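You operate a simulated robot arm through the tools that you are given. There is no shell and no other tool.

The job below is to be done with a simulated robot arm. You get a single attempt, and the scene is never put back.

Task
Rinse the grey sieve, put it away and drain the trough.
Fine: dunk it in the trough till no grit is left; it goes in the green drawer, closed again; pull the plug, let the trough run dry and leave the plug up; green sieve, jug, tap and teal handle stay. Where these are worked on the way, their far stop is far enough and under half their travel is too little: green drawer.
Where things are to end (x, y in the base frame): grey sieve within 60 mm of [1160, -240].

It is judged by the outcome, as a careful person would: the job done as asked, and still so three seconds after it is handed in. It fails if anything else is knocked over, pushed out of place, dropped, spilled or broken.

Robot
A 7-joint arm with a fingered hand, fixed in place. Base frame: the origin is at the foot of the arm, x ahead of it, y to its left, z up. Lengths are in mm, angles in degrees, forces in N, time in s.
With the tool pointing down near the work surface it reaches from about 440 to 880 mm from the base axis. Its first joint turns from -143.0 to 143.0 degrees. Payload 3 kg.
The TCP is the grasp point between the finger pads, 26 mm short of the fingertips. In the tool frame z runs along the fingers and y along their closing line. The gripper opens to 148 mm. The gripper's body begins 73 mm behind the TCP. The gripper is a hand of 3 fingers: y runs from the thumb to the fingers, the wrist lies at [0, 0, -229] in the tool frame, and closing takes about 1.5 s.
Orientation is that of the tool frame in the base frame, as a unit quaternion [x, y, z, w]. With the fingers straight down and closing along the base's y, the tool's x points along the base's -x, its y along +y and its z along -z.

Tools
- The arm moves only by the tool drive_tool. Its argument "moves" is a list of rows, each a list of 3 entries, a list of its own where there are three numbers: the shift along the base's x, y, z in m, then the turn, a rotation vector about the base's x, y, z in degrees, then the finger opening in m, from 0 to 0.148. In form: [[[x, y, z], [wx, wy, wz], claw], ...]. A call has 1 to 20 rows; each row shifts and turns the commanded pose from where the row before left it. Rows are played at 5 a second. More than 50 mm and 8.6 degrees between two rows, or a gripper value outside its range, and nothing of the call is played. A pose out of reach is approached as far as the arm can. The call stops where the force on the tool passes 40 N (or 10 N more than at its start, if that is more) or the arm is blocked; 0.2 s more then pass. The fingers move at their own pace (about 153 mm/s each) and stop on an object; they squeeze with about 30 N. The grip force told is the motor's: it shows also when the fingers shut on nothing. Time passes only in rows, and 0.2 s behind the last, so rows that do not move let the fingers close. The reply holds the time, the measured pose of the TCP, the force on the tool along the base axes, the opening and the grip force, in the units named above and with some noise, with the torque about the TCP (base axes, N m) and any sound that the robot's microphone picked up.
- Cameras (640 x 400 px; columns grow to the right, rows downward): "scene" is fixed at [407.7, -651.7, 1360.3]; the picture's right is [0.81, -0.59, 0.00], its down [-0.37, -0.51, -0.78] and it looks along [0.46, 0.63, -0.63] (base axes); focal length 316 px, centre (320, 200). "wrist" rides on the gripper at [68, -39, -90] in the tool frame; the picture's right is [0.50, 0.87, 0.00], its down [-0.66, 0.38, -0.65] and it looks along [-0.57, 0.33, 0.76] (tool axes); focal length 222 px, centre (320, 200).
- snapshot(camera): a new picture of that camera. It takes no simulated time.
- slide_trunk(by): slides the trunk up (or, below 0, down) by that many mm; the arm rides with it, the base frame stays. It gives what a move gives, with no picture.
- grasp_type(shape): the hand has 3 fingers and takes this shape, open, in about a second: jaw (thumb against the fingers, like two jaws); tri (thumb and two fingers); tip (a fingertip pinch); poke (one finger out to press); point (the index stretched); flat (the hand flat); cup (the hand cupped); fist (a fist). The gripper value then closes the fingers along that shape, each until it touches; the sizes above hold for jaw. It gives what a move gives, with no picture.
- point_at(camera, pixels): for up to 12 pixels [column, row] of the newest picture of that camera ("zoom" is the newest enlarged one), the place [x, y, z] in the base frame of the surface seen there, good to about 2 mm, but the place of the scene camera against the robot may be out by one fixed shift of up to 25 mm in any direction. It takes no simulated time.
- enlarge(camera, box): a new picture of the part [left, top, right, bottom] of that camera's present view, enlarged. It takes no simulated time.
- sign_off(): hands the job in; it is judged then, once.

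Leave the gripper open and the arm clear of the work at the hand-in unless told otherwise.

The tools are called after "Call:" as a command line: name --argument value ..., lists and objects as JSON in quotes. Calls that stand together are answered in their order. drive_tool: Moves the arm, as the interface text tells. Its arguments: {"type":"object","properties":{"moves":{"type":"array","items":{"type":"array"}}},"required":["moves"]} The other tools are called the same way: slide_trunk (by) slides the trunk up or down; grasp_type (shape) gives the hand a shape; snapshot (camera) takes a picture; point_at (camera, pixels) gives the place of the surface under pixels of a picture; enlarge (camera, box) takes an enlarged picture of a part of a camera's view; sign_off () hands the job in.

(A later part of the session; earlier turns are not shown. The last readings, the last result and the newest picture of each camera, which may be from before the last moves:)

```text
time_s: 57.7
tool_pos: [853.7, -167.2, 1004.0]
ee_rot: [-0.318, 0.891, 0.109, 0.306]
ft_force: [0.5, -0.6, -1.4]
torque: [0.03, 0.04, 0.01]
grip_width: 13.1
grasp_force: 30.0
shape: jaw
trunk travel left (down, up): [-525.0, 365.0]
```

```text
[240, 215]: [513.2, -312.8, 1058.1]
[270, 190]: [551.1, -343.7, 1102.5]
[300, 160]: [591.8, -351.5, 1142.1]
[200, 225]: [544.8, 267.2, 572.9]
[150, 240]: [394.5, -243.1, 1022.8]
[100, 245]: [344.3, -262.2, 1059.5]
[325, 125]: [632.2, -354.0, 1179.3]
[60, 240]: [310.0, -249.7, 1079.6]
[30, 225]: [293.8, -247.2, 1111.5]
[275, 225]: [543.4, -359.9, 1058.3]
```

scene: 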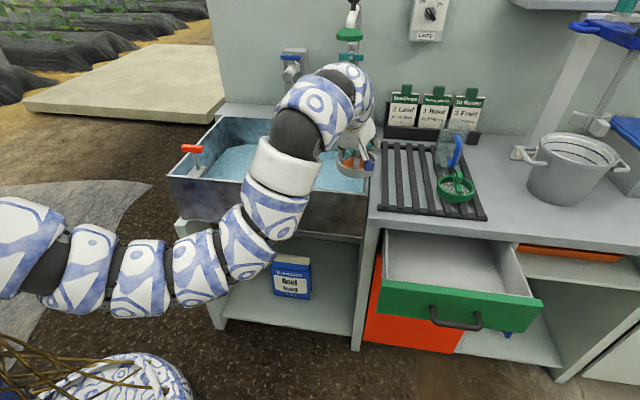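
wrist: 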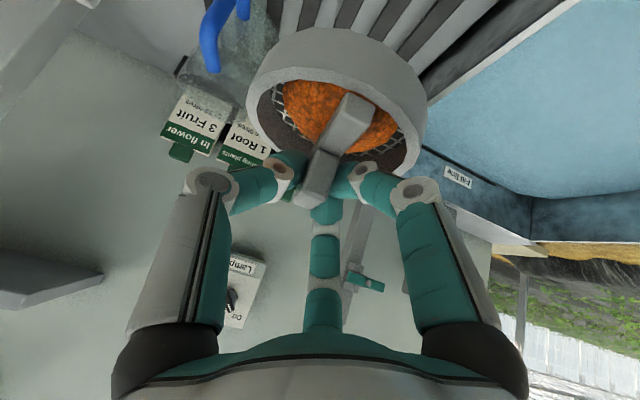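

The arm stays clear (its lowest surface above z≈1000). Now a pure swing about the base axis by 23° toward over the trough, at half speed so the grit is not shaken: TCP from (854,-167) to about (850,183).

Call:
drive_tool --moves '[[[0.0039, 0.0216, 0], [0, 0, 1.45], 0.0], [[0.0034, 0.0218, 0], [0, 0, 1.45], 0.0], [[0.0029, 0.0218, 0], [0, 0, 1.45], 0.0], [[0.0023, 0.0219, 0], [0, 0, 1.45], 0.0], [[0.0018, 0.022, 0], [0, 0, 1.45], 0.0], [[0.0011, 0.022, 0], [0, 0, 1.45], 0.0], [[0.0007, 0.022, 0], [0, 0, 1.45], 0.0], [[0.0001, 0.022, 0], [0, 0, 1.45], 0.0], [[-0.0005, 0.022, 0], [0, 0, 1.45], 0.0], [[-0.001, 0.022, 0], [0, 0, 1.45], 0.0], [[-0.0016, 0.022, 0], [0, 0, 1.45], 0.0], [[-0.0022, 0.0219, 0], [0, 0, 1.45], 0.0], [[-0.0027, 0.0218, 0], [0, 0, 1.45], 0.0], [[-0.0032, 0.0218, 0], [0, 0, 1.45], 0.0], [[-0.0038, 0.0216, 0], [0, 0, 1.45], 0.0], [[-0.0044, 0.0216, 0], [0, 0, 1.45], 0.0], [[0, 0, 0], [0, 0, 0], 0.0]]'

Call:
snapshot --camera "scene"

Call:
snapshot --camera "wrist"

```text
time_s: 61.3
tool_pos: [850.9, 181.2, 1003.2]
ee_rot: [-0.491, 0.809, 0.168, 0.278]
ft_force: [0.1, 0.8, -0.4]
torque: [-0.01, 0.01, -0.01]
grip_width: 13.1
grasp_force: 29.4
shape: jaw
trunk travel left (down, up): [-525.0, 365.0]
```

```text
taken
```

scene: 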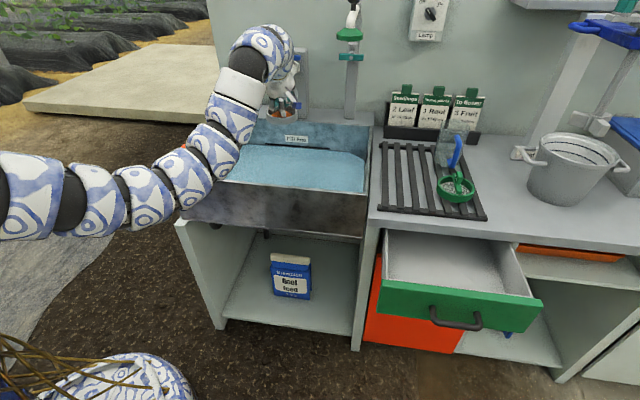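

```text
taken
```

wrist: 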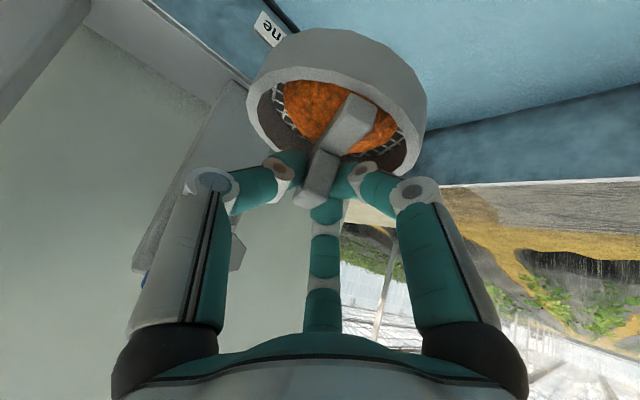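

The sieve hangs over the trough, still level. To keep the arm's elbow well above the trough's front rim when dipping, I'll shift 40 mm away from the tap, then raise the trunk 150 mm and afterwards lower with the arm.

Call:
drive_tool --moves '[[[-0.0094, -0.0094, -0.013], [0, 0, 0], 0.0], [[-0.0094, -0.0094, -0.013], [0, 0, 0], 0.0], [[-0.0094, -0.0094, -0.014], [0, 0, 0], 0.0], [[0, 0, 0], [0, 0, 0], 0.0]]'

Call:
slide_trunk --by 150

Call:
drive_tool --moves '[[[0, 0, -0.02], [0, 0, 0], 0.0], [[0, 0, -0.02], [0, 0, 0], 0.0], [[0, 0, -0.02], [0, 0, 0], 0.0], [[0, 0, -0.02], [0, 0, 0], 0.0], [[0, 0, -0.02], [0, 0, 0], 0.0], [[0, 0, -0.02], [0, 0, 0], 0.0], [[0, 0, -0.02], [0, 0, 0], 0.0], [[0, 0, -0.02], [0, 0, 0], 0.0], [[0, 0, 0], [0, 0, 0], 0.0]]'

Call:
snapshot --camera "scene"

```text
time_s: 62.3
tool_pos: [822.7, 154.5, 962.2]
ee_rot: [-0.49, 0.808, 0.169, 0.279]
ft_force: [-0.1, 1.5, 0.2]
torque: [-0.01, -0.01, 0.01]
grip_width: 13.2
grasp_force: 29.7
shape: jaw
trunk travel left (down, up): [-525.0, 365.0]
```

```text
time_s: 64.1
tool_pos: [822.0, 154.5, 1112.7]
ee_rot: [-0.491, 0.808, 0.169, 0.279]
ft_force: [0.2, -0.1, -0.9]
torque: [0.0, 0.03, 0.02]
grip_width: 13.0
grasp_force: 29.8
shape: jaw
trunk travel left (down, up): [-675.0, 215.0]
```

```text
time_s: 66.1
tool_pos: [822.9, 155.1, 952.7]
ee_rot: [-0.49, 0.809, 0.168, 0.279]
ft_force: [0.5, 0.3, -0.6]
torque: [0.05, 0.02, 0.01]
grip_width: 13.1
grasp_force: 30.1
shape: jaw
trunk travel left (down, up): [-675.0, 215.0]
```

```text
taken
```

scene: 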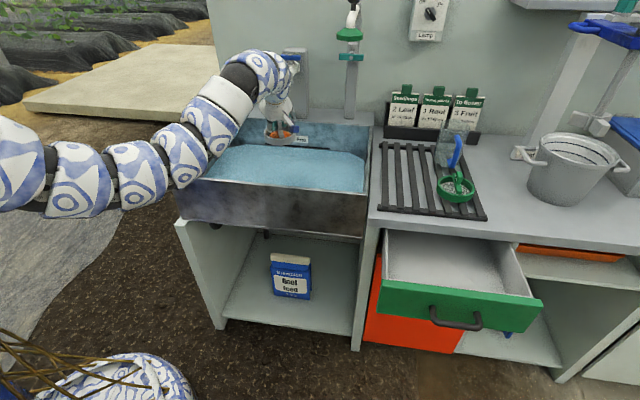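

Good. I'll check how close the arm is to the trough's left part (plug handle is hidden behind it in the picture) by measuring arm points.

Call:
point_at --camera "scene" --pixels '[[195, 155], [215, 120], [185, 180], [140, 175], [140, 200], [240, 85], [205, 165], [80, 180], [228, 135], [270, 75]]'

Call:
snapshot --camera "wrist"

```text
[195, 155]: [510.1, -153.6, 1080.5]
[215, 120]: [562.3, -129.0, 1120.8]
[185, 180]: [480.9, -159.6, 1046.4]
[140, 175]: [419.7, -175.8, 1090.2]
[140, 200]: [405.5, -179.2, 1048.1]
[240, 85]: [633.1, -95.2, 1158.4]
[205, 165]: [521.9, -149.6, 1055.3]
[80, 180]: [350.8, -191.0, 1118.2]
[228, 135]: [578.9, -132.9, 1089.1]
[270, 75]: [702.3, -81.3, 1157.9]
```

```text
taken
```

wrist: 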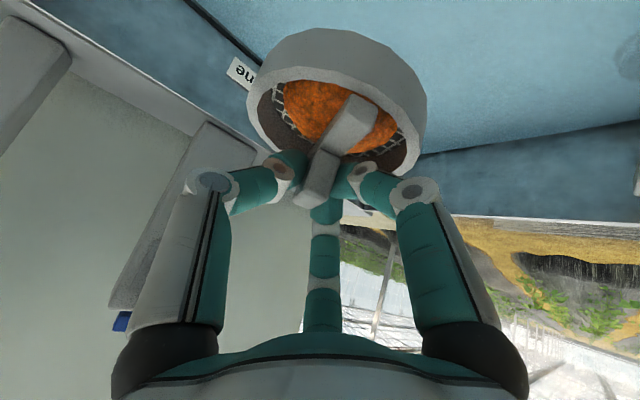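

Arm is clear everywhere. Lower gently to TCP z≈800 (sieve bottom just in the water), then check.

Call:
drive_tool --moves '[[[0, 0, -0.0153], [0, 0, 0], 0.0], [[0, 0, -0.0153], [0, 0, 0], 0.0], [[0, 0, -0.0153], [0, 0, 0], 0.0], [[0, 0, -0.0153], [0, 0, 0], 0.0], [[0, 0, -0.0153], [0, 0, 0], 0.0], [[0, 0, -0.0153], [0, 0, 0], 0.0], [[0, 0, -0.0153], [0, 0, 0], 0.0], [[0, 0, -0.0153], [0, 0, 0], 0.0], [[0, 0, -0.0153], [0, 0, 0], 0.0], [[0, 0, -0.0153], [0, 0, 0], 0.0], [[0, 0, 0], [0, 0, 0], 0.0]]'

Call:
snapshot --camera "wrist"

Call:
snapshot --camera "scene"

```text
time_s: 68.5
tool_pos: [823.2, 154.4, 801.6]
ee_rot: [-0.491, 0.808, 0.169, 0.278]
ft_force: [-0.2, -1.3, 0.1]
torque: [0.02, -0.02, 0.01]
grip_width: 12.9
grasp_force: 29.9
shape: jaw
trunk travel left (down, up): [-675.0, 215.0]
```

```text
taken
```

wrist: 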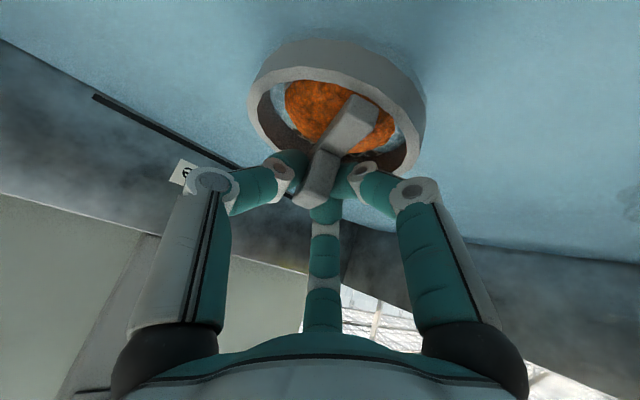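

```text
taken
```

scene: 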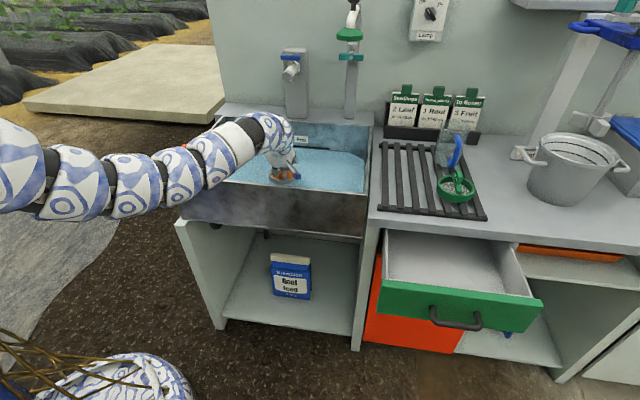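

The sieve bottom is entering the water. Dunk deeper: 38 mm more, so the rim is below the surface, hold briefly, and look.

Call:
drive_tool --moves '[[[0, 0, -0.0095], [0, 0, 0], 0.0], [[0, 0, -0.0095], [0, 0, 0], 0.0], [[0, 0, -0.0095], [0, 0, 0], 0.0], [[0, 0, -0.0095], [0, 0, 0], 0.0], [[0, 0, 0], [0, 0, 0], 0.0], [[0, 0, 0], [0, 0, 0], 0.0], [[0, 0, 0], [0, 0, 0], 0.0], [[0, 0, 0], [0, 0, 0], 0.0], [[0, 0, 0], [0, 0, 0], 0.0]]'

Call:
snapshot --camera "wrist"

Call:
enlarge --camera "scene" --box '[160, 90, 380, 240]'

```text
time_s: 70.5
tool_pos: [822.1, 154.5, 761.3]
ee_rot: [-0.491, 0.808, 0.169, 0.279]
ft_force: [0.0, -0.5, -1.2]
torque: [0.0, 0.03, 0.02]
grip_width: 13.0
grasp_force: 29.8
shape: jaw
trunk travel left (down, up): [-675.0, 215.0]
```

```text
taken
```

wrist: 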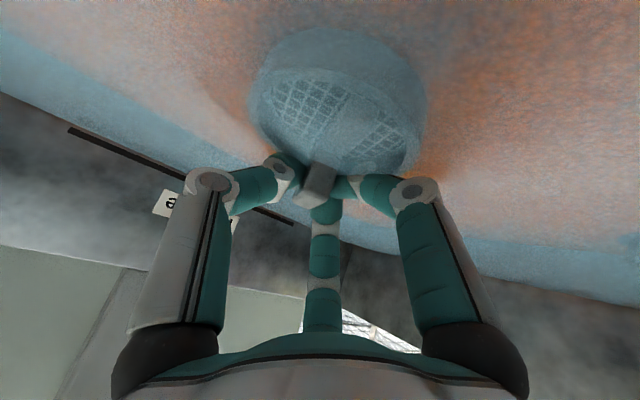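

```text
2.67 times, centred on (270, 165) of scene
```

zoom: 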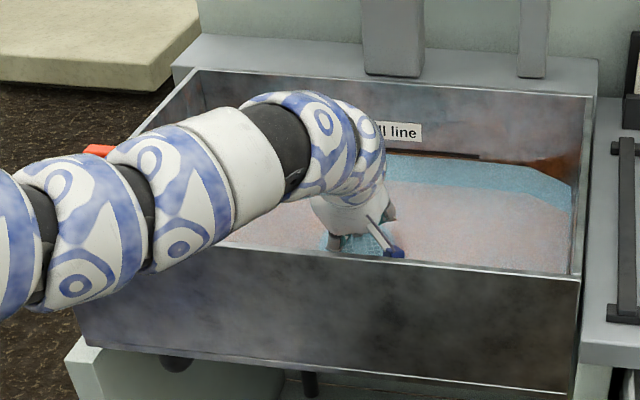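

The water turns orange and the mesh now appears clean under the surface. I'll swish gently a few times under water, then lift out and check the mesh.

Call:
drive_tool --moves '[[[0.01, 0.01, 0], [0, 0, 0], 0.0], [[0.01, 0.01, 0], [0, 0, 0], 0.0], [[-0.01, -0.01, 0], [0, 0, 0], 0.0], [[-0.01, -0.01, 0], [0, 0, 0], 0.0], [[-0.01, -0.01, 0], [0, 0, 0], 0.0], [[0.01, 0.01, 0], [0, 0, 0], 0.0], [[0, 0, 0.01], [0, 0, 0], 0.0], [[0, 0, 0.01], [0, 0, 0], 0.0], [[0, 0, -0.01], [0, 0, 0], 0.0], [[0, 0, -0.01], [0, 0, 0], 0.0], [[0, 0, 0], [0, 0, 0], 0.0], [[0, 0, 0], [0, 0, 0], 0.0]]'

Call:
drive_tool --moves '[[[0, 0, 0.01], [0, 0, 0], 0.0], [[0, 0, 0.015], [0, 0, 0], 0.0], [[0, 0, 0.015], [0, 0, 0], 0.0], [[0, 0, 0.015], [0, 0, 0], 0.0], [[0, 0, 0.015], [0, 0, 0], 0.0], [[0, 0, 0], [0, 0, 0], 0.0], [[0, 0, 0], [0, 0, 0], 0.0], [[0, 0, 0], [0, 0, 0], 0.0]]'

Call:
snapshot --camera "wrist"

Call:
enlarge --camera "wrist" --box '[240, 20, 440, 200]'

```text
time_s: 73.1
tool_pos: [823.4, 154.4, 762.1]
ee_rot: [-0.49, 0.808, 0.168, 0.279]
ft_force: [0.3, -0.2, -0.3]
torque: [-0.02, -0.02, -0.03]
grip_width: 13.0
grasp_force: 30.0
shape: jaw
trunk travel left (down, up): [-675.0, 215.0]
```

```text
time_s: 74.9
tool_pos: [822.3, 155.0, 833.4]
ee_rot: [-0.49, 0.808, 0.169, 0.279]
ft_force: [0.4, 0.2, -1.3]
torque: [-0.01, -0.01, -0.01]
grip_width: 12.9
grasp_force: 30.2
shape: jaw
trunk travel left (down, up): [-675.0, 215.0]
```

```text
taken
```

wrist: 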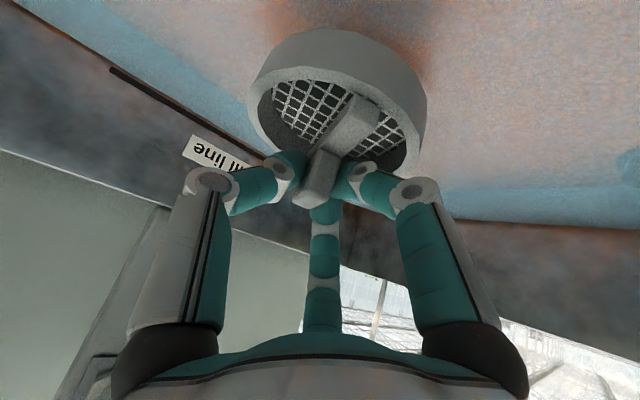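

```text
2.22 times, centred on (340, 110) of wrist
```

zoom: 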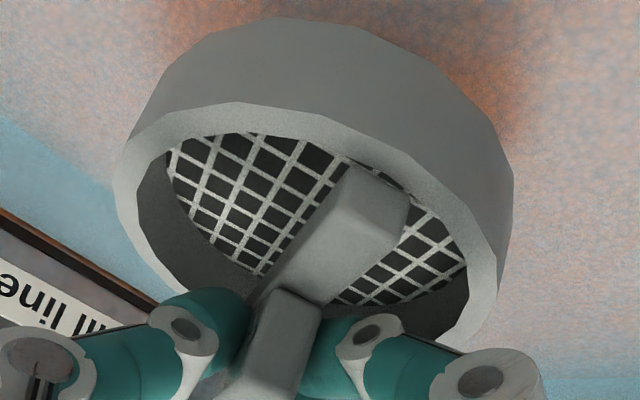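

The mesh looks clean. One more short dunk for good measure, then up and let it drip.

Call:
drive_tool --moves '[[[0, 0, -0.018], [0, 0, 0], 0.0], [[0, 0, -0.018], [0, 0, 0], 0.0], [[0, 0, -0.018], [0, 0, 0], 0.0], [[0, 0, -0.018], [0, 0, 0], 0.0], [[0, 0, 0], [0, 0, 0], 0.0], [[0, 0, 0], [0, 0, 0], 0.0], [[0, 0, 0], [0, 0, 0], 0.0], [[0, 0, 0.018], [0, 0, 0], 0.0], [[0, 0, 0.018], [0, 0, 0], 0.0], [[0, 0, 0.018], [0, 0, 0], 0.0], [[0, 0, 0.018], [0, 0, 0], 0.0], [[0, 0, 0.018], [0, 0, 0], 0.0], [[0, 0, 0], [0, 0, 0], 0.0], [[0, 0, 0], [0, 0, 0], 0.0], [[0, 0, 0], [0, 0, 0], 0.0], [[0, 0, 0], [0, 0, 0], 0.0], [[0, 0, 0], [0, 0, 0], 0.0], [[0, 0, 0], [0, 0, 0], 0.0]]'

Call:
snapshot --camera "wrist"

Call:
enlarge --camera "wrist" --box '[240, 20, 440, 200]'

```text
time_s: 78.7
tool_pos: [821.9, 155.3, 849.5]
ee_rot: [-0.49, 0.808, 0.168, 0.279]
ft_force: [-0.1, -0.4, -0.2]
torque: [-0.01, 0.02, 0.0]
grip_width: 12.7
grasp_force: 30.3
shape: jaw
trunk travel left (down, up): [-675.0, 215.0]
```

```text
taken
```

wrist: 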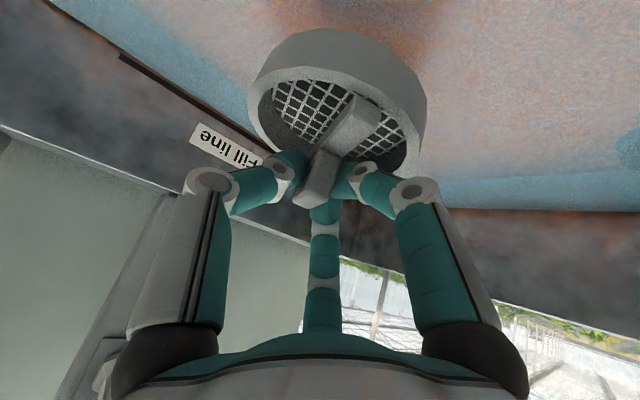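

```text
2.22 times, centred on (340, 110) of wrist
```

zoom: 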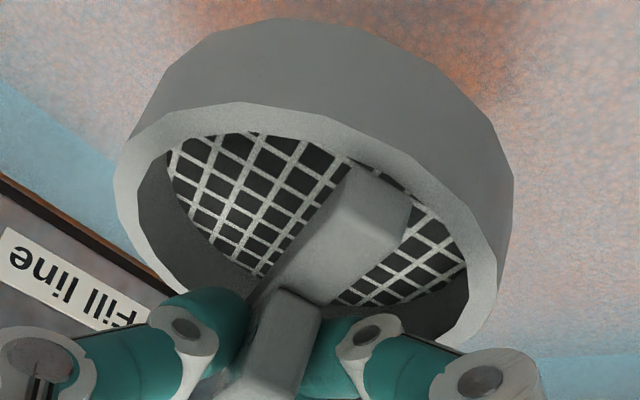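

Clean. Now to the drawer: raise 150 mm out of the trough first.

Call:
drive_tool --moves '[[[0, 0, 0.019], [0, 0, 0], 0.0], [[0, 0, 0.019], [0, 0, 0], 0.0], [[0, 0, 0.019], [0, 0, 0], 0.0], [[0, 0, 0.019], [0, 0, 0], 0.0], [[0, 0, 0.019], [0, 0, 0], 0.0], [[0, 0, 0.019], [0, 0, 0], 0.0], [[0, 0, 0.019], [0, 0, 0], 0.0], [[0, 0, 0.019], [0, 0, 0], 0.0], [[0, 0, 0], [0, 0, 0], 0.0]]'

Call:
snapshot --camera "scene"

```text
time_s: 80.7
tool_pos: [823.6, 153.6, 1002.2]
ee_rot: [-0.49, 0.808, 0.169, 0.279]
ft_force: [0.2, 0.2, -1.7]
torque: [-0.01, -0.04, 0.04]
grip_width: 13.0
grasp_force: 30.4
shape: jaw
trunk travel left (down, up): [-675.0, 215.0]
```

```text
taken
```

scene: 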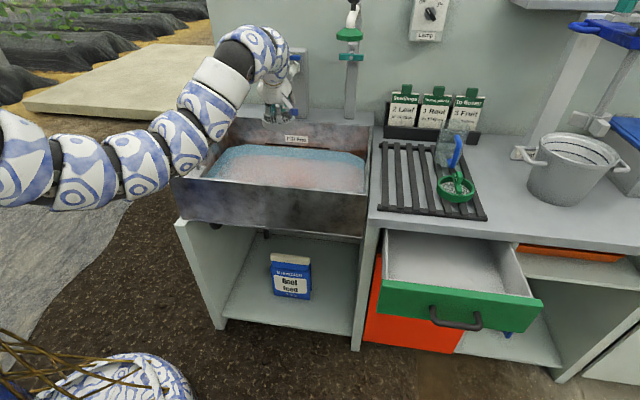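

Swing back about the base axis by 32.7° to in front of the counter near the drawer, sieve bottom at z≈930, above all rims.

Call:
drive_tool --moves '[[[0.004, -0.0235, 0], [0, 0, -1.633], 0.0], [[0.0034, -0.0236, 0], [0, 0, -1.633], 0.0], [[0.0027, -0.0237, 0], [0, 0, -1.633], 0.0], [[0.002, -0.0238, 0], [0, 0, -1.633], 0.0], [[0.0013, -0.0238, 0], [0, 0, -1.633], 0.0], [[0.0007, -0.0239, 0], [0, 0, -1.633], 0.0], [[0, -0.0239, 0], [0, 0, -1.633], 0.0], [[-0.0007, -0.0239, 0], [0, 0, -1.633], 0.0], [[-0.0014, -0.0238, 0], [0, 0, -1.633], 0.0], [[-0.0021, -0.0238, 0], [0, 0, -1.633], 0.0], [[-0.0027, -0.0237, 0], [0, 0, -1.633], 0.0], [[-0.0034, -0.0236, 0], [0, 0, -1.633], 0.0], [[-0.0041, -0.0235, 0], [0, 0, -1.633], 0.0], [[-0.0048, -0.0234, 0], [0, 0, -1.633], 0.0], [[-0.0054, -0.0233, 0], [0, 0, -1.633], 0.0], [[-0.0061, -0.0231, 0], [0, 0, -1.633], 0.0], [[-0.0067, -0.0229, 0], [0, 0, -1.633], 0.0], [[-0.0074, -0.0227, 0], [0, 0, -1.633], 0.0], [[-0.008, -0.0225, 0], [0, 0, -1.633], 0.0], [[-0.0087, -0.0222, 0], [0, 0, -1.633], 0.0]]'

Call:
snapshot --camera "scene"

```text
time_s: 84.9
tool_pos: [776.1, -314.0, 1001.1]
ee_rot: [-0.243, 0.914, 0.084, 0.315]
ft_force: [-0.2, 0.3, -1.5]
torque: [-0.02, 0.01, -0.04]
grip_width: 12.9
grasp_force: 30.0
shape: jaw
trunk travel left (down, up): [-675.0, 215.0]
```

```text
taken
```

scene: 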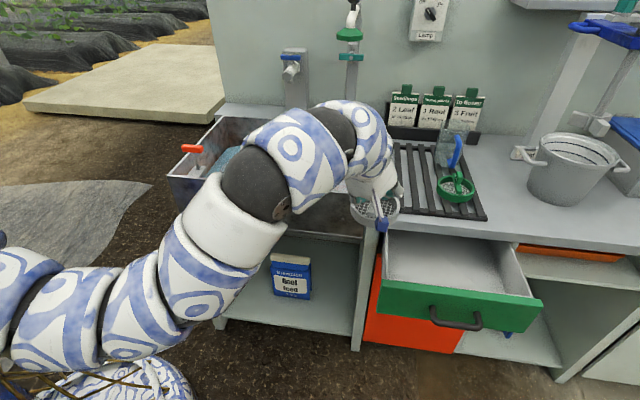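

Now extend out over the open drawer while yawing the hand -35° so that it leans back clear of both the counter edge and the drawer front.

Call:
drive_tool --moves '[[[0.0212, -0.0098, 0], [0, 0, -3.48], 0.0], [[0.0212, -0.0098, 0], [0, 0, -3.48], 0.0], [[0.0212, -0.0098, 0], [0, 0, -3.48], 0.0], [[0.0212, -0.0098, 0], [0, 0, -3.48], 0.0], [[0.0212, -0.0098, 0], [0, 0, -3.48], 0.0], [[0.0212, -0.0098, 0], [0, 0, -3.48], 0.0], [[0.0212, -0.0098, 0], [0, 0, -3.48], 0.0], [[0.0212, -0.0098, 0], [0, 0, -3.48], 0.0], [[0.0212, -0.0098, 0], [0, 0, -3.48], 0.0], [[0.0212, -0.0098, 0], [0, 0, -3.48], 0.0], [[0, 0, 0], [0, 0, 0], 0.0]]'

Call:
snapshot --camera "scene"

Call:
snapshot --camera "wrist"

```text
time_s: 87.3
tool_pos: [987.5, -412.6, 1000.9]
ee_rot: [0.041, 0.944, -0.015, 0.326]
ft_force: [0.5, 0.0, -1.3]
torque: [-0.02, 0.03, 0.02]
grip_width: 12.7
grasp_force: 29.8
shape: jaw
trunk travel left (down, up): [-675.0, 215.0]
```

```text
taken
```

scene: 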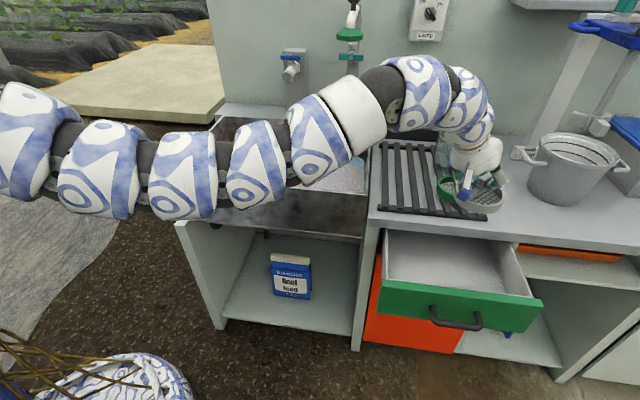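

```text
taken
```

wrist: 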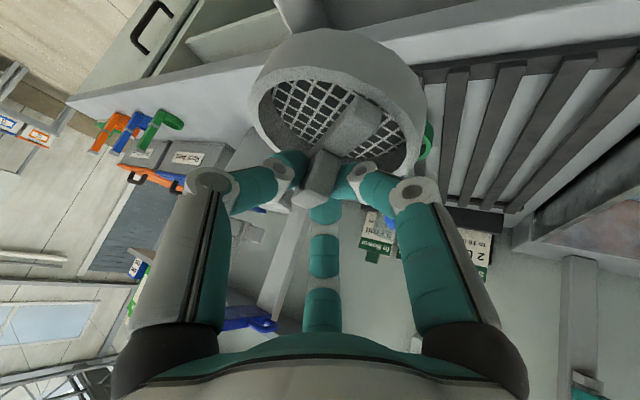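

Oriented as planned (fingers lean toward azimuth -5°, 38° tilt). Before sliding down I'll measure the arm's course to be sure it clears trough and drawer when lowered by ~270 mm.

Call:
point_at --camera "scene" --pixels '[[175, 205], [240, 195], [260, 160], [305, 165], [340, 130], [390, 125], [440, 125], [100, 190], [450, 105], [330, 160]]'

```text
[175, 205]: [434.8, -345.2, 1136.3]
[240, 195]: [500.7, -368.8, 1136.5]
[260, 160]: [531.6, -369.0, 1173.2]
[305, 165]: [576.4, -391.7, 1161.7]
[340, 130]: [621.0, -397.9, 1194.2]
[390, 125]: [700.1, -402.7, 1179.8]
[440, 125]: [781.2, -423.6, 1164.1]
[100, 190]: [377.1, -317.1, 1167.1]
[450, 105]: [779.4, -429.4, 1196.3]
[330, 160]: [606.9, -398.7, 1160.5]
```

All of it runs in front of the counter, well clear. Slide down 200 mm.

Call:
slide_trunk --by -200

Call:
snapshot --camera "scene"

Call:
snapshot --camera "wrist"

Call:
enlarge --camera "scene" --box '[370, 180, 550, 330]'

```text
time_s: 89.5
tool_pos: [987.9, -412.8, 801.7]
ee_rot: [0.041, 0.945, -0.014, 0.326]
ft_force: [-0.1, 0.1, -0.2]
torque: [0.01, 0.02, 0.0]
grip_width: 12.8
grasp_force: 30.8
shape: jaw
trunk travel left (down, up): [-475.0, 415.0]
```

```text
taken
```

scene: 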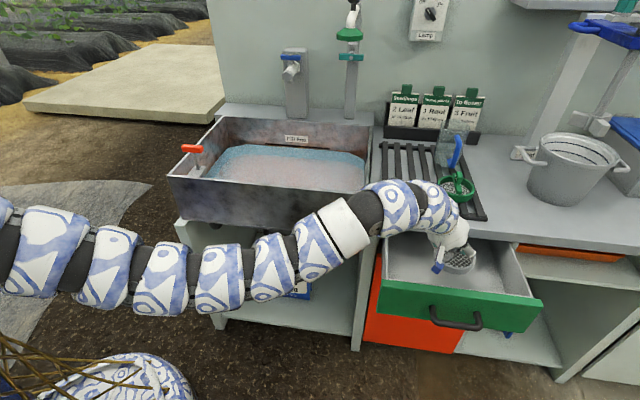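

```text
taken
```

wrist: 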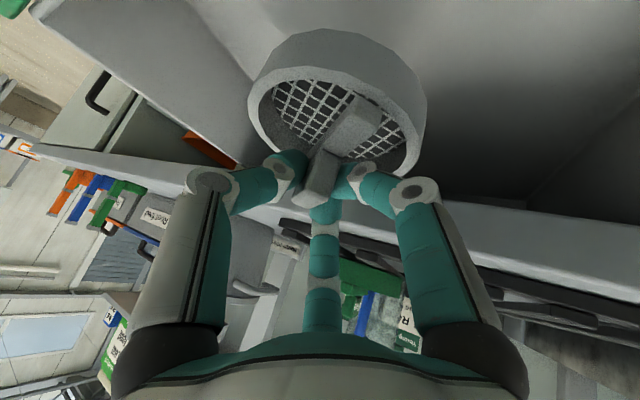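

```text
2.67 times, centred on (460, 255) of scene
```

zoom: 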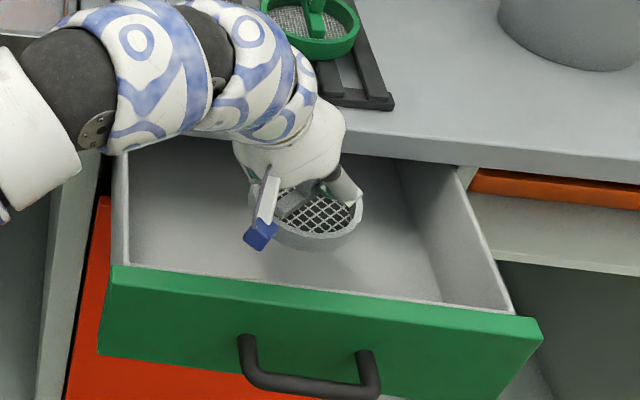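

The sieve is over the open drawer with good clearance. I'll verify the floor height through the wrist camera (pixels on the drawer floor), then lower further.

Call:
point_at --camera "wrist" --pixels '[[460, 60], [540, 120], [230, 50], [480, 100], [560, 200], [500, 210], [600, 250], [250, 100], [400, 90], [170, 70]]'

Call:
drive_tool --moves '[[[0, 0, -0.014], [0, 0, 0], 0.0], [[0, 0, -0.014], [0, 0, 0], 0.0], [[0, 0, -0.014], [0, 0, 0], 0.0], [[0, 0, -0.012], [0, 0, 0], 0.0], [[0, 0, 0], [0, 0, 0], 0.0]]'

Call:
snapshot --camera "wrist"

Call:
enlarge --camera "scene" --box '[370, 180, 550, 330]'

```text
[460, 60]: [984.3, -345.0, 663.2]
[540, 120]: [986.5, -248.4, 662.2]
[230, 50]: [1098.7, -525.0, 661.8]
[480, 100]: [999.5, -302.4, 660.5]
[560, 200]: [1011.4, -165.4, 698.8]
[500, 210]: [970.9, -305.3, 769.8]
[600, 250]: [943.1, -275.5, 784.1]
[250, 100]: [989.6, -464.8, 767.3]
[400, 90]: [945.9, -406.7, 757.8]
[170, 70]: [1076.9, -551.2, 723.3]
```

```text
time_s: 90.7
tool_pos: [987.9, -410.8, 748.9]
ee_rot: [0.041, 0.944, -0.015, 0.326]
ft_force: [0.1, -0.3, 0.1]
torque: [-0.02, -0.01, 0.02]
grip_width: 12.7
grasp_force: 30.0
shape: jaw
trunk travel left (down, up): [-475.0, 415.0]
```

```text
taken
```

wrist: 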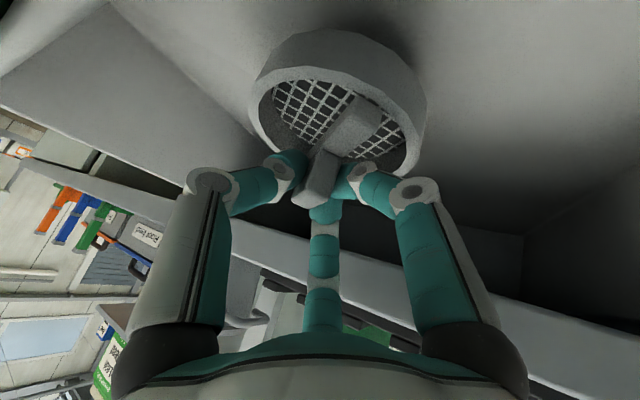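

```text
2.67 times, centred on (460, 255) of scene
```

zoom: 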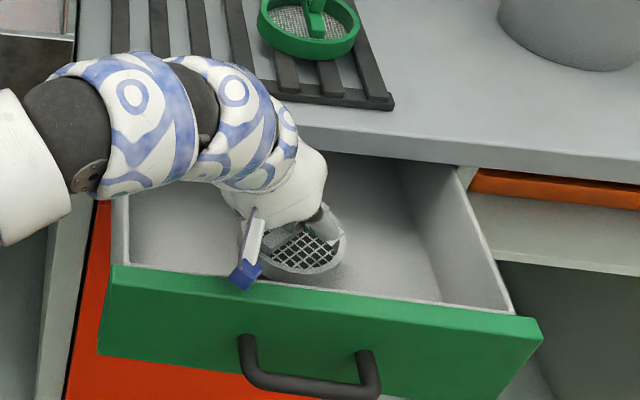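

Floor confirmed at z≈662. I'll shift 12 mm inward (staying clear of the counter edge) and then set the sieve down slowly, about 17–18 mm.

Call:
drive_tool --moves '[[[0.0043, 0.0043, 0], [0, 0, 0], 0.0], [[0.0042, 0.0042, 0], [0, 0, 0], 0.0], [[0, 0, -0.005], [0, 0, 0], 0.0], [[0, 0, -0.005], [0, 0, 0], 0.0], [[0, 0, -0.004], [0, 0, 0], 0.0], [[0, 0, 0], [0, 0, 0], 0.0]]'

Call:
drive_tool --moves '[[[0, 0, -0.002], [0, 0, 0], 0.0], [[0, 0, -0.002], [0, 0, 0], 0.0], [[0, 0, 0], [0, 0, 0], 0.0]]'

```text
time_s: 92.0
tool_pos: [997.1, -403.6, 737.9]
ee_rot: [0.04, 0.944, -0.015, 0.327]
ft_force: [3.3, -2.9, 20.2]
torque: [-0.67, 2.72, 0.47]
grip_width: 12.9
grasp_force: 29.9
shape: jaw
trunk travel left (down, up): [-475.0, 415.0]
```

```text
time_s: 92.6
tool_pos: [998.2, -402.1, 737.8]
ee_rot: [0.039, 0.943, -0.016, 0.331]
ft_force: [-1.9, 3.3, 21.1]
torque: [-0.85, 2.76, -0.36]
grip_width: 12.9
grasp_force: 30.7
shape: jaw
trunk travel left (down, up): [-475.0, 415.0]
stopped in row 2: the force on the tool passed its limit at 42 N (the readings are from after the stop); the commanded pose is now the measured one
```

The reaction (21 N with its centre about 130 mm behind the TCP) tells me the hand's camera box is resting on the drawer's front panel, not the sieve on the floor. I'll lift 6 mm, yaw -15° so that the box moves away from the panel, and retry.

Call:
drive_tool --moves '[[[0, 0, 0.004], [0, 0, 0], 0.0], [[0, 0, 0.004], [0, 0, 0], 0.0], [[0, 0, 0], [0, 0, -5], 0.0], [[0, 0, 0], [0, 0, -5], 0.0], [[0, 0, 0], [0, 0, -5], 0.0], [[0, 0, 0], [0, 0, 0], 0.0]]'

Call:
snapshot --camera "wrist"

Call:
enlarge --camera "scene" --box '[370, 180, 550, 330]'

```text
time_s: 94.0
tool_pos: [997.5, -403.5, 742.9]
ee_rot: [0.163, 0.93, -0.058, 0.323]
ft_force: [0.1, -0.1, -1.0]
torque: [-0.04, 0.01, 0.01]
grip_width: 13.0
grasp_force: 29.6
shape: jaw
trunk travel left (down, up): [-475.0, 415.0]
```

```text
taken
```

wrist: 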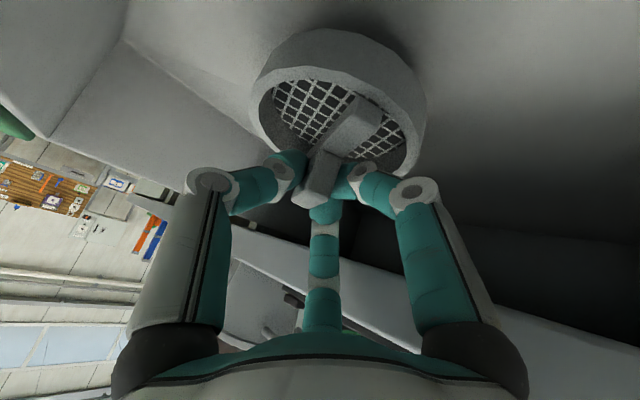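

```text
2.67 times, centred on (460, 255) of scene
```

zoom: 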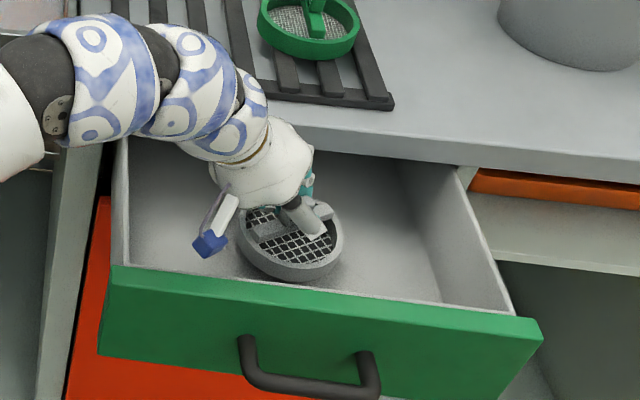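

The camera box is now clear of the front panel. Lower slowly again.

Call:
drive_tool --moves '[[[0, 0, -0.003], [0, 0, 0], 0.0], [[0, 0, -0.003], [0, 0, 0], 0.0], [[0, 0, -0.003], [0, 0, 0], 0.0], [[0, 0, 0], [0, 0, 0], 0.0]]'

Call:
drive_tool --moves '[[[0, 0, -0.0015], [0, 0, 0], 0.0], [[0, 0, -0.0015], [0, 0, 0], 0.0], [[0, 0, 0], [0, 0, 0], 0.0]]'

```text
time_s: 95.0
tool_pos: [997.9, -404.3, 732.7]
ee_rot: [0.162, 0.93, -0.058, 0.325]
ft_force: [-0.4, 0.4, -0.6]
torque: [0.01, -0.01, -0.02]
grip_width: 12.7
grasp_force: 29.0
shape: jaw
trunk travel left (down, up): [-475.0, 415.0]
```

```text
time_s: 95.8
tool_pos: [997.7, -404.1, 730.1]
ee_rot: [0.163, 0.93, -0.059, 0.324]
ft_force: [-0.2, -1.5, -1.4]
torque: [0.0, 0.03, 0.01]
grip_width: 12.9
grasp_force: 29.9
shape: jaw
trunk travel left (down, up): [-475.0, 415.0]
```

No contact yet at 730. Continue in 1.5 mm steps until the floor is felt.

Call:
drive_tool --moves '[[[0, 0, -0.0015], [0, 0, 0], 0.0], [[0, 0, -0.0015], [0, 0, 0], 0.0], [[0, 0, 0], [0, 0, 0], 0.0]]'

Call:
drive_tool --moves '[[[0, 0, -0.0015], [0, 0, 0], 0.0], [[0, 0, -0.001], [0, 0, 0], 0.0], [[0, 0, 0], [0, 0, 0], 0.0]]'

Call:
snapshot --camera "wrist"

```text
time_s: 96.6
tool_pos: [998.9, -405.0, 726.4]
ee_rot: [0.163, 0.93, -0.058, 0.324]
ft_force: [-0.4, 0.3, -0.6]
torque: [0.02, 0.02, 0.02]
grip_width: 13.1
grasp_force: 30.2
shape: jaw
trunk travel left (down, up): [-475.0, 415.0]
```

```text
time_s: 97.4
tool_pos: [998.0, -404.0, 725.3]
ee_rot: [0.162, 0.93, -0.057, 0.324]
ft_force: [0.0, 0.3, -0.9]
torque: [0.01, 0.01, 0.02]
grip_width: 13.2
grasp_force: 30.3
shape: jaw
trunk travel left (down, up): [-475.0, 415.0]
```

```text
taken
```

wrist: 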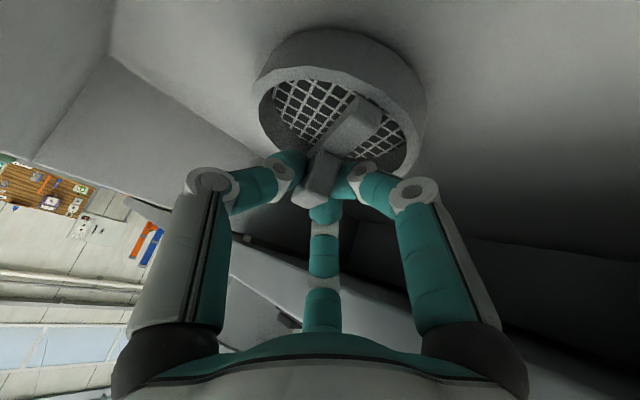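

Still no contact. Let me measure the ring's lower edge against the floor: pixels at the wall's bottom edge (330,34) and the floor just beyond (330,15).

Call:
point_at --camera "wrist" --pixels '[[330, 33], [330, 38], [330, 50], [330, 68], [330, 20], [330, 10], [420, 90], [415, 70], [435, 80], [270, 60], [255, 50], [300, 20]]'

```text
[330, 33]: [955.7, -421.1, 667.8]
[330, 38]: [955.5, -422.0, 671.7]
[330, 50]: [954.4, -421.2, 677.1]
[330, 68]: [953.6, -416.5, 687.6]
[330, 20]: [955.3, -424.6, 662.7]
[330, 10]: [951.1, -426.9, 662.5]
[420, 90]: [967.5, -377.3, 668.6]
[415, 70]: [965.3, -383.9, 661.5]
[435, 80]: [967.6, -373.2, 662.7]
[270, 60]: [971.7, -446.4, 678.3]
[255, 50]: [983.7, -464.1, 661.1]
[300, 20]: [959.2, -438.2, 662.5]
```

The rim is at 688 and the wall's lower edge around 666–667, with the floor at 662.5, so about 4–5 mm remain. Continue down in small steps.

Call:
drive_tool --moves '[[[0, 0, -0.0015], [0, 0, 0], 0.0], [[0, 0, -0.0015], [0, 0, 0], 0.0], [[0, 0, 0], [0, 0, 0], 0.0]]'

Call:
drive_tool --moves '[[[0, 0, -0.0015], [0, 0, 0], 0.0], [[0, 0, -0.001], [0, 0, 0], 0.0], [[0, 0, 0], [0, 0, 0], 0.0]]'

```text
time_s: 98.2
tool_pos: [999.2, -405.2, 721.1]
ee_rot: [0.163, 0.93, -0.059, 0.324]
ft_force: [0.8, 0.5, 0.0]
torque: [-0.04, 0.0, 0.01]
grip_width: 12.9
grasp_force: 29.8
shape: jaw
trunk travel left (down, up): [-475.0, 415.0]
```

```text
time_s: 99.0
tool_pos: [998.5, -404.3, 720.0]
ee_rot: [0.162, 0.93, -0.058, 0.324]
ft_force: [1.2, -0.3, 1.8]
torque: [-0.08, 0.11, 0.02]
grip_width: 12.9
grasp_force: 30.3
shape: jaw
trunk travel left (down, up): [-475.0, 415.0]
```

Light contact is starting (+1.8 N). One more millimetre, then open the fingers slowly to 40 mm.

Call:
drive_tool --moves '[[[0, 0, -0.001], [0, 0, 0], 0.0], [[0, 0, 0], [0, 0, 0], 0.0], [[0, 0, 0], [0, 0, 0], 0.0]]'

Call:
drive_tool --moves '[[[0, 0, 0], [0, 0, 0], 0.02], [[0, 0, 0], [0, 0, 0], 0.025], [[0, 0, 0], [0, 0, 0], 0.03], [[0, 0, 0], [0, 0, 0], 0.035], [[0, 0, 0], [0, 0, 0], 0.04], [[0, 0, 0], [0, 0, 0], 0.04]]'

Call:
snapshot --camera "wrist"

Call:
enlarge --camera "scene" --box '[370, 180, 550, 330]'

```text
time_s: 99.8
tool_pos: [996.8, -404.5, 719.1]
ee_rot: [0.163, 0.93, -0.058, 0.324]
ft_force: [0.2, -0.2, 6.3]
torque: [-0.13, 0.04, 0.01]
grip_width: 13.2
grasp_force: 30.1
shape: jaw
trunk travel left (down, up): [-475.0, 415.0]
```

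```text
time_s: 101.2
tool_pos: [999.2, -402.5, 719.5]
ee_rot: [0.163, 0.93, -0.058, 0.323]
ft_force: [-0.4, -0.6, 3.4]
torque: [0.02, 0.03, -0.01]
grip_width: 39.2
grasp_force: 0.0
shape: jaw
trunk travel left (down, up): [-475.0, 415.0]
```

```text
taken
```

wrist: 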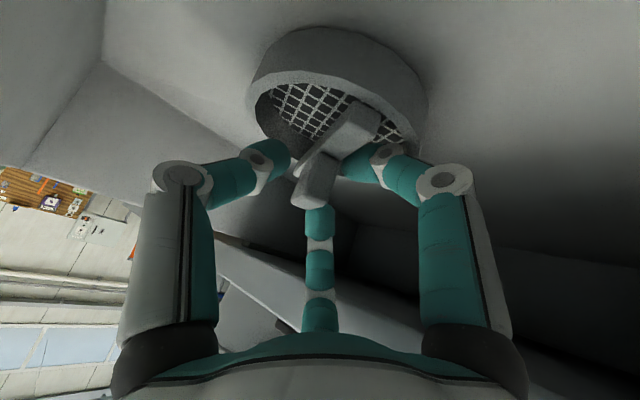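

```text
2.67 times, centred on (460, 255) of scene
```

zoom: 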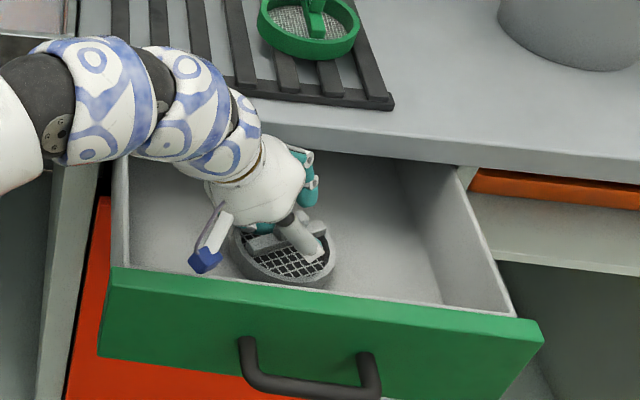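

Released; the sieve stands on the drawer floor. I'll withdraw back along the finger direction in small steps, watching the force.

Call:
drive_tool --moves '[[[-0.0058, 0.0021, 0.0078], [0, 0, 0], 0.042], [[-0.0058, 0.0021, 0.0078], [0, 0, 0], 0.045], [[-0.0058, 0.0021, 0.0078], [0, 0, 0], 0.045], [[-0.0058, 0.0021, 0.0078], [0, 0, 0], 0.045], [[-0.0087, 0.0032, 0.0117], [0, 0, 0], 0.045], [[-0.0116, 0.0042, 0.0157], [0, 0, 0], 0.045], [[-0.0116, 0.0042, 0.0157], [0, 0, 0], 0.045], [[0, 0, 0], [0, 0, 0], 0.045]]'

Call:
snapshot --camera "wrist"

Call:
enlarge --camera "scene" --box '[370, 180, 550, 330]'

```text
time_s: 103.0
tool_pos: [941.7, -384.6, 792.5]
ee_rot: [0.163, 0.931, -0.058, 0.322]
ft_force: [0.6, -0.2, -0.2]
torque: [0.03, 0.03, 0.02]
grip_width: 44.9
grasp_force: 0.1
shape: jaw
trunk travel left (down, up): [-475.0, 415.0]
```

```text
taken
```

wrist: 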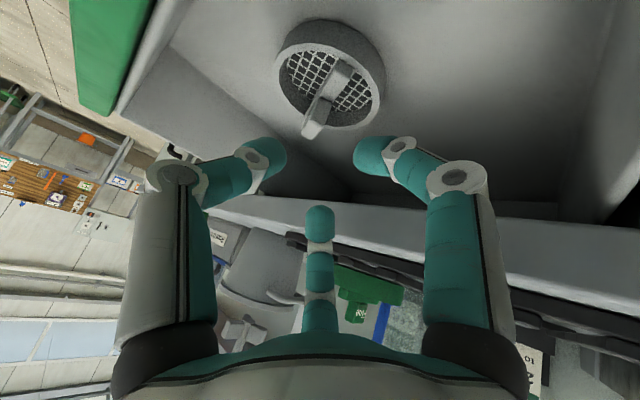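

```text
2.67 times, centred on (460, 255) of scene
```

zoom: 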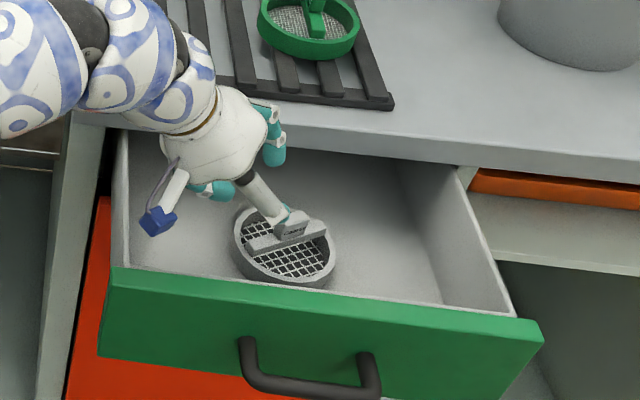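

The sieve stands upright and alone in the drawer. I'll measure its rim to know its exact position, and the drawer's inner front.

Call:
point_at --camera "wrist" --pixels '[[280, 70], [295, 38], [340, 33], [370, 55], [381, 85], [350, 124], [290, 95], [335, 75], [310, 125], [150, 60], [185, 30], [110, 60]]'

```text
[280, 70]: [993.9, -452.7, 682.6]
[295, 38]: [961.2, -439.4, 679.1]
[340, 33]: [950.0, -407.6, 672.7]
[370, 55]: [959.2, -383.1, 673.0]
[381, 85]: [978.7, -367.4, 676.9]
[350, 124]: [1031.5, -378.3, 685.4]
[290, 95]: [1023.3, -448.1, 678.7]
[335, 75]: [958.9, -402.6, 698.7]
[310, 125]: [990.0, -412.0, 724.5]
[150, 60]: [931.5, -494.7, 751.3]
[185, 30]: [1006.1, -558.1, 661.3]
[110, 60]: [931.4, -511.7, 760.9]
```

Sieve centre ≈ (996,-409) with the drawer open; after closing (+139.6,+139.6) it will be ≈(1135,-269), about 38 mm from the target, inside the 60 mm tolerance. Now I'll go straight up with the trunk 200 mm, then swing the hand to horizontal for pushing the drawer shut.

Call:
slide_trunk --by 200

Call:
drive_tool --moves '[[[0.0098, 0.0028, 0.0139], [2.956, -6.33, 3.917], 0.02], [[0.0068, 0.0034, 0.0171], [2.956, -6.33, 3.917], 0.0], [[0.0034, 0.0036, 0.02], [2.956, -6.33, 3.917], 0.0], [[-0.0003, 0.0034, 0.0225], [2.956, -6.33, 3.917], 0.0], [[-0.0042, 0.0028, 0.0245], [2.956, -6.33, 3.917], 0.0], [[-0.0083, 0.0019, 0.0262], [2.956, -6.33, 3.917], 0.0], [[-0.0124, 0.0007, 0.0273], [2.956, -6.33, 3.917], 0.0], [[-0.0166, -0.0009, 0.0278], [2.956, -6.33, 3.917], 0.0], [[0, 0, 0], [0, 0, 0], 0.0]]'

Call:
snapshot --camera "scene"

```text
time_s: 105.2
tool_pos: [942.0, -383.4, 992.5]
ee_rot: [0.163, 0.93, -0.058, 0.324]
ft_force: [-0.7, -0.8, -1.0]
torque: [-0.03, 0.0, 0.02]
grip_width: 44.8
grasp_force: 0.2
shape: jaw
trunk travel left (down, up): [-675.0, 215.0]
```

```text
time_s: 107.2
tool_pos: [921.3, -366.7, 1174.4]
ee_rot: [-0.017, 0.706, 0.286, 0.648]
ft_force: [-0.1, -0.5, 0.3]
torque: [0.01, -0.02, -0.01]
grip_width: 0.0
grasp_force: 29.7
shape: jaw
trunk travel left (down, up): [-675.0, 215.0]
```

```text
taken
```

scene: 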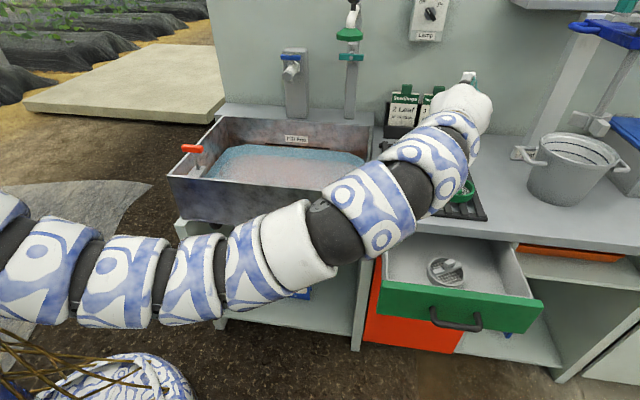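

Good: horizontal and clear, and the sieve is visible standing in the drawer at (447,270). Next I yaw +20° so the fingers point straight at the drawer front, and retract to in front of its left part (left of the handle).

Call:
drive_tool --moves '[[[-0.01, -0.006, 0], [0, 0, 5], 0.0], [[-0.01, -0.006, 0], [0, 0, 5], 0.0], [[-0.01, -0.006, 0], [0, 0, 5], 0.0], [[-0.01, -0.006, 0], [0, 0, 5], 0.0], [[-0.0265, -0.0168, -0.01], [0, 0, 0], 0.0], [[-0.0265, -0.0168, -0.01], [0, 0, 0], 0.0], [[-0.0265, -0.0168, -0.01], [0, 0, 0], 0.0], [[-0.0265, -0.0168, -0.01], [0, 0, 0], 0.0], [[0, 0, 0], [0, 0, 0], 0.0]]'

Call:
snapshot --camera "scene"

```text
time_s: 109.2
tool_pos: [773.4, -457.6, 1131.8]
ee_rot: [-0.138, 0.693, 0.394, 0.588]
ft_force: [-0.7, -0.8, -0.4]
torque: [-0.03, -0.01, -0.01]
grip_width: 0.0
grasp_force: 29.8
shape: jaw
trunk travel left (down, up): [-675.0, 215.0]
```

```text
taken
```

scene: 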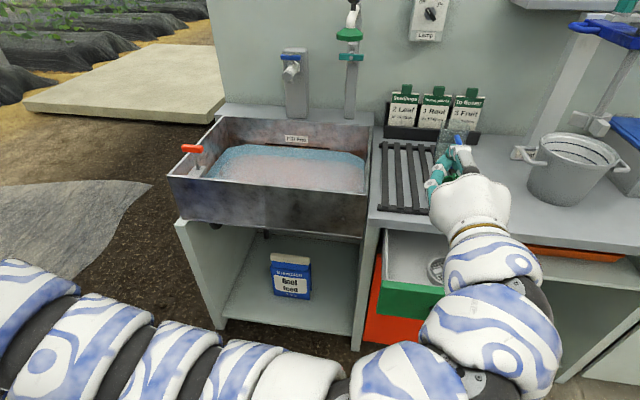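

Fingers now point exactly along the push direction. Slide down in front of the drawer: 400 mm, then the rest.

Call:
slide_trunk --by -400

Call:
slide_trunk --by -30

Call:
snapshot --camera "scene"

Call:
snapshot --camera "wrist"

```text
time_s: 113.0
tool_pos: [774.0, -457.7, 732.2]
ee_rot: [-0.139, 0.693, 0.395, 0.587]
ft_force: [-0.1, -0.5, -0.5]
torque: [0.0, -0.01, -0.02]
grip_width: 0.2
grasp_force: 29.9
shape: jaw
trunk travel left (down, up): [-275.0, 615.0]
```

```text
time_s: 113.8
tool_pos: [773.0, -458.6, 703.4]
ee_rot: [-0.138, 0.693, 0.393, 0.588]
ft_force: [-1.2, 0.1, -0.4]
torque: [0.03, 0.03, 0.01]
grip_width: 0.0
grasp_force: 30.0
shape: jaw
trunk travel left (down, up): [-245.0, 645.0]
```

```text
taken
```

scene: 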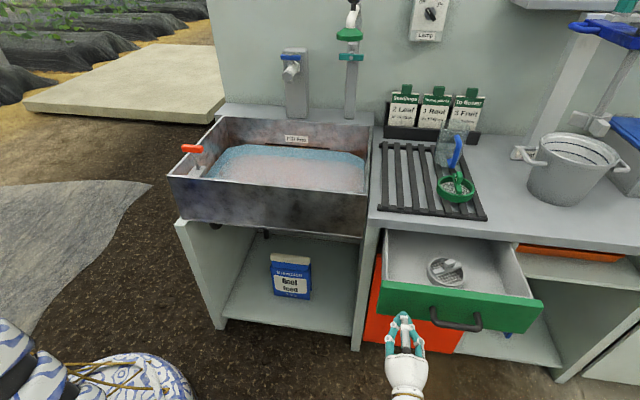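

```text
taken
```

wrist: 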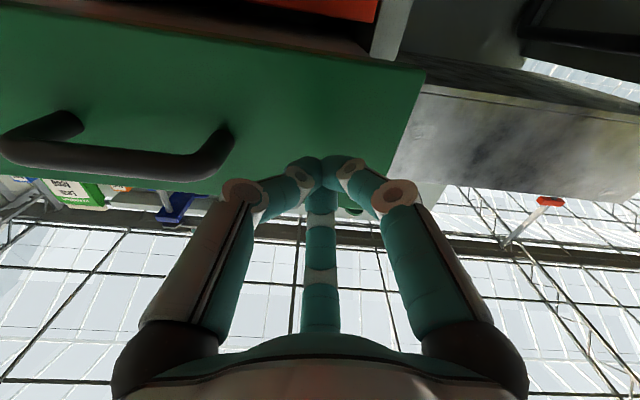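

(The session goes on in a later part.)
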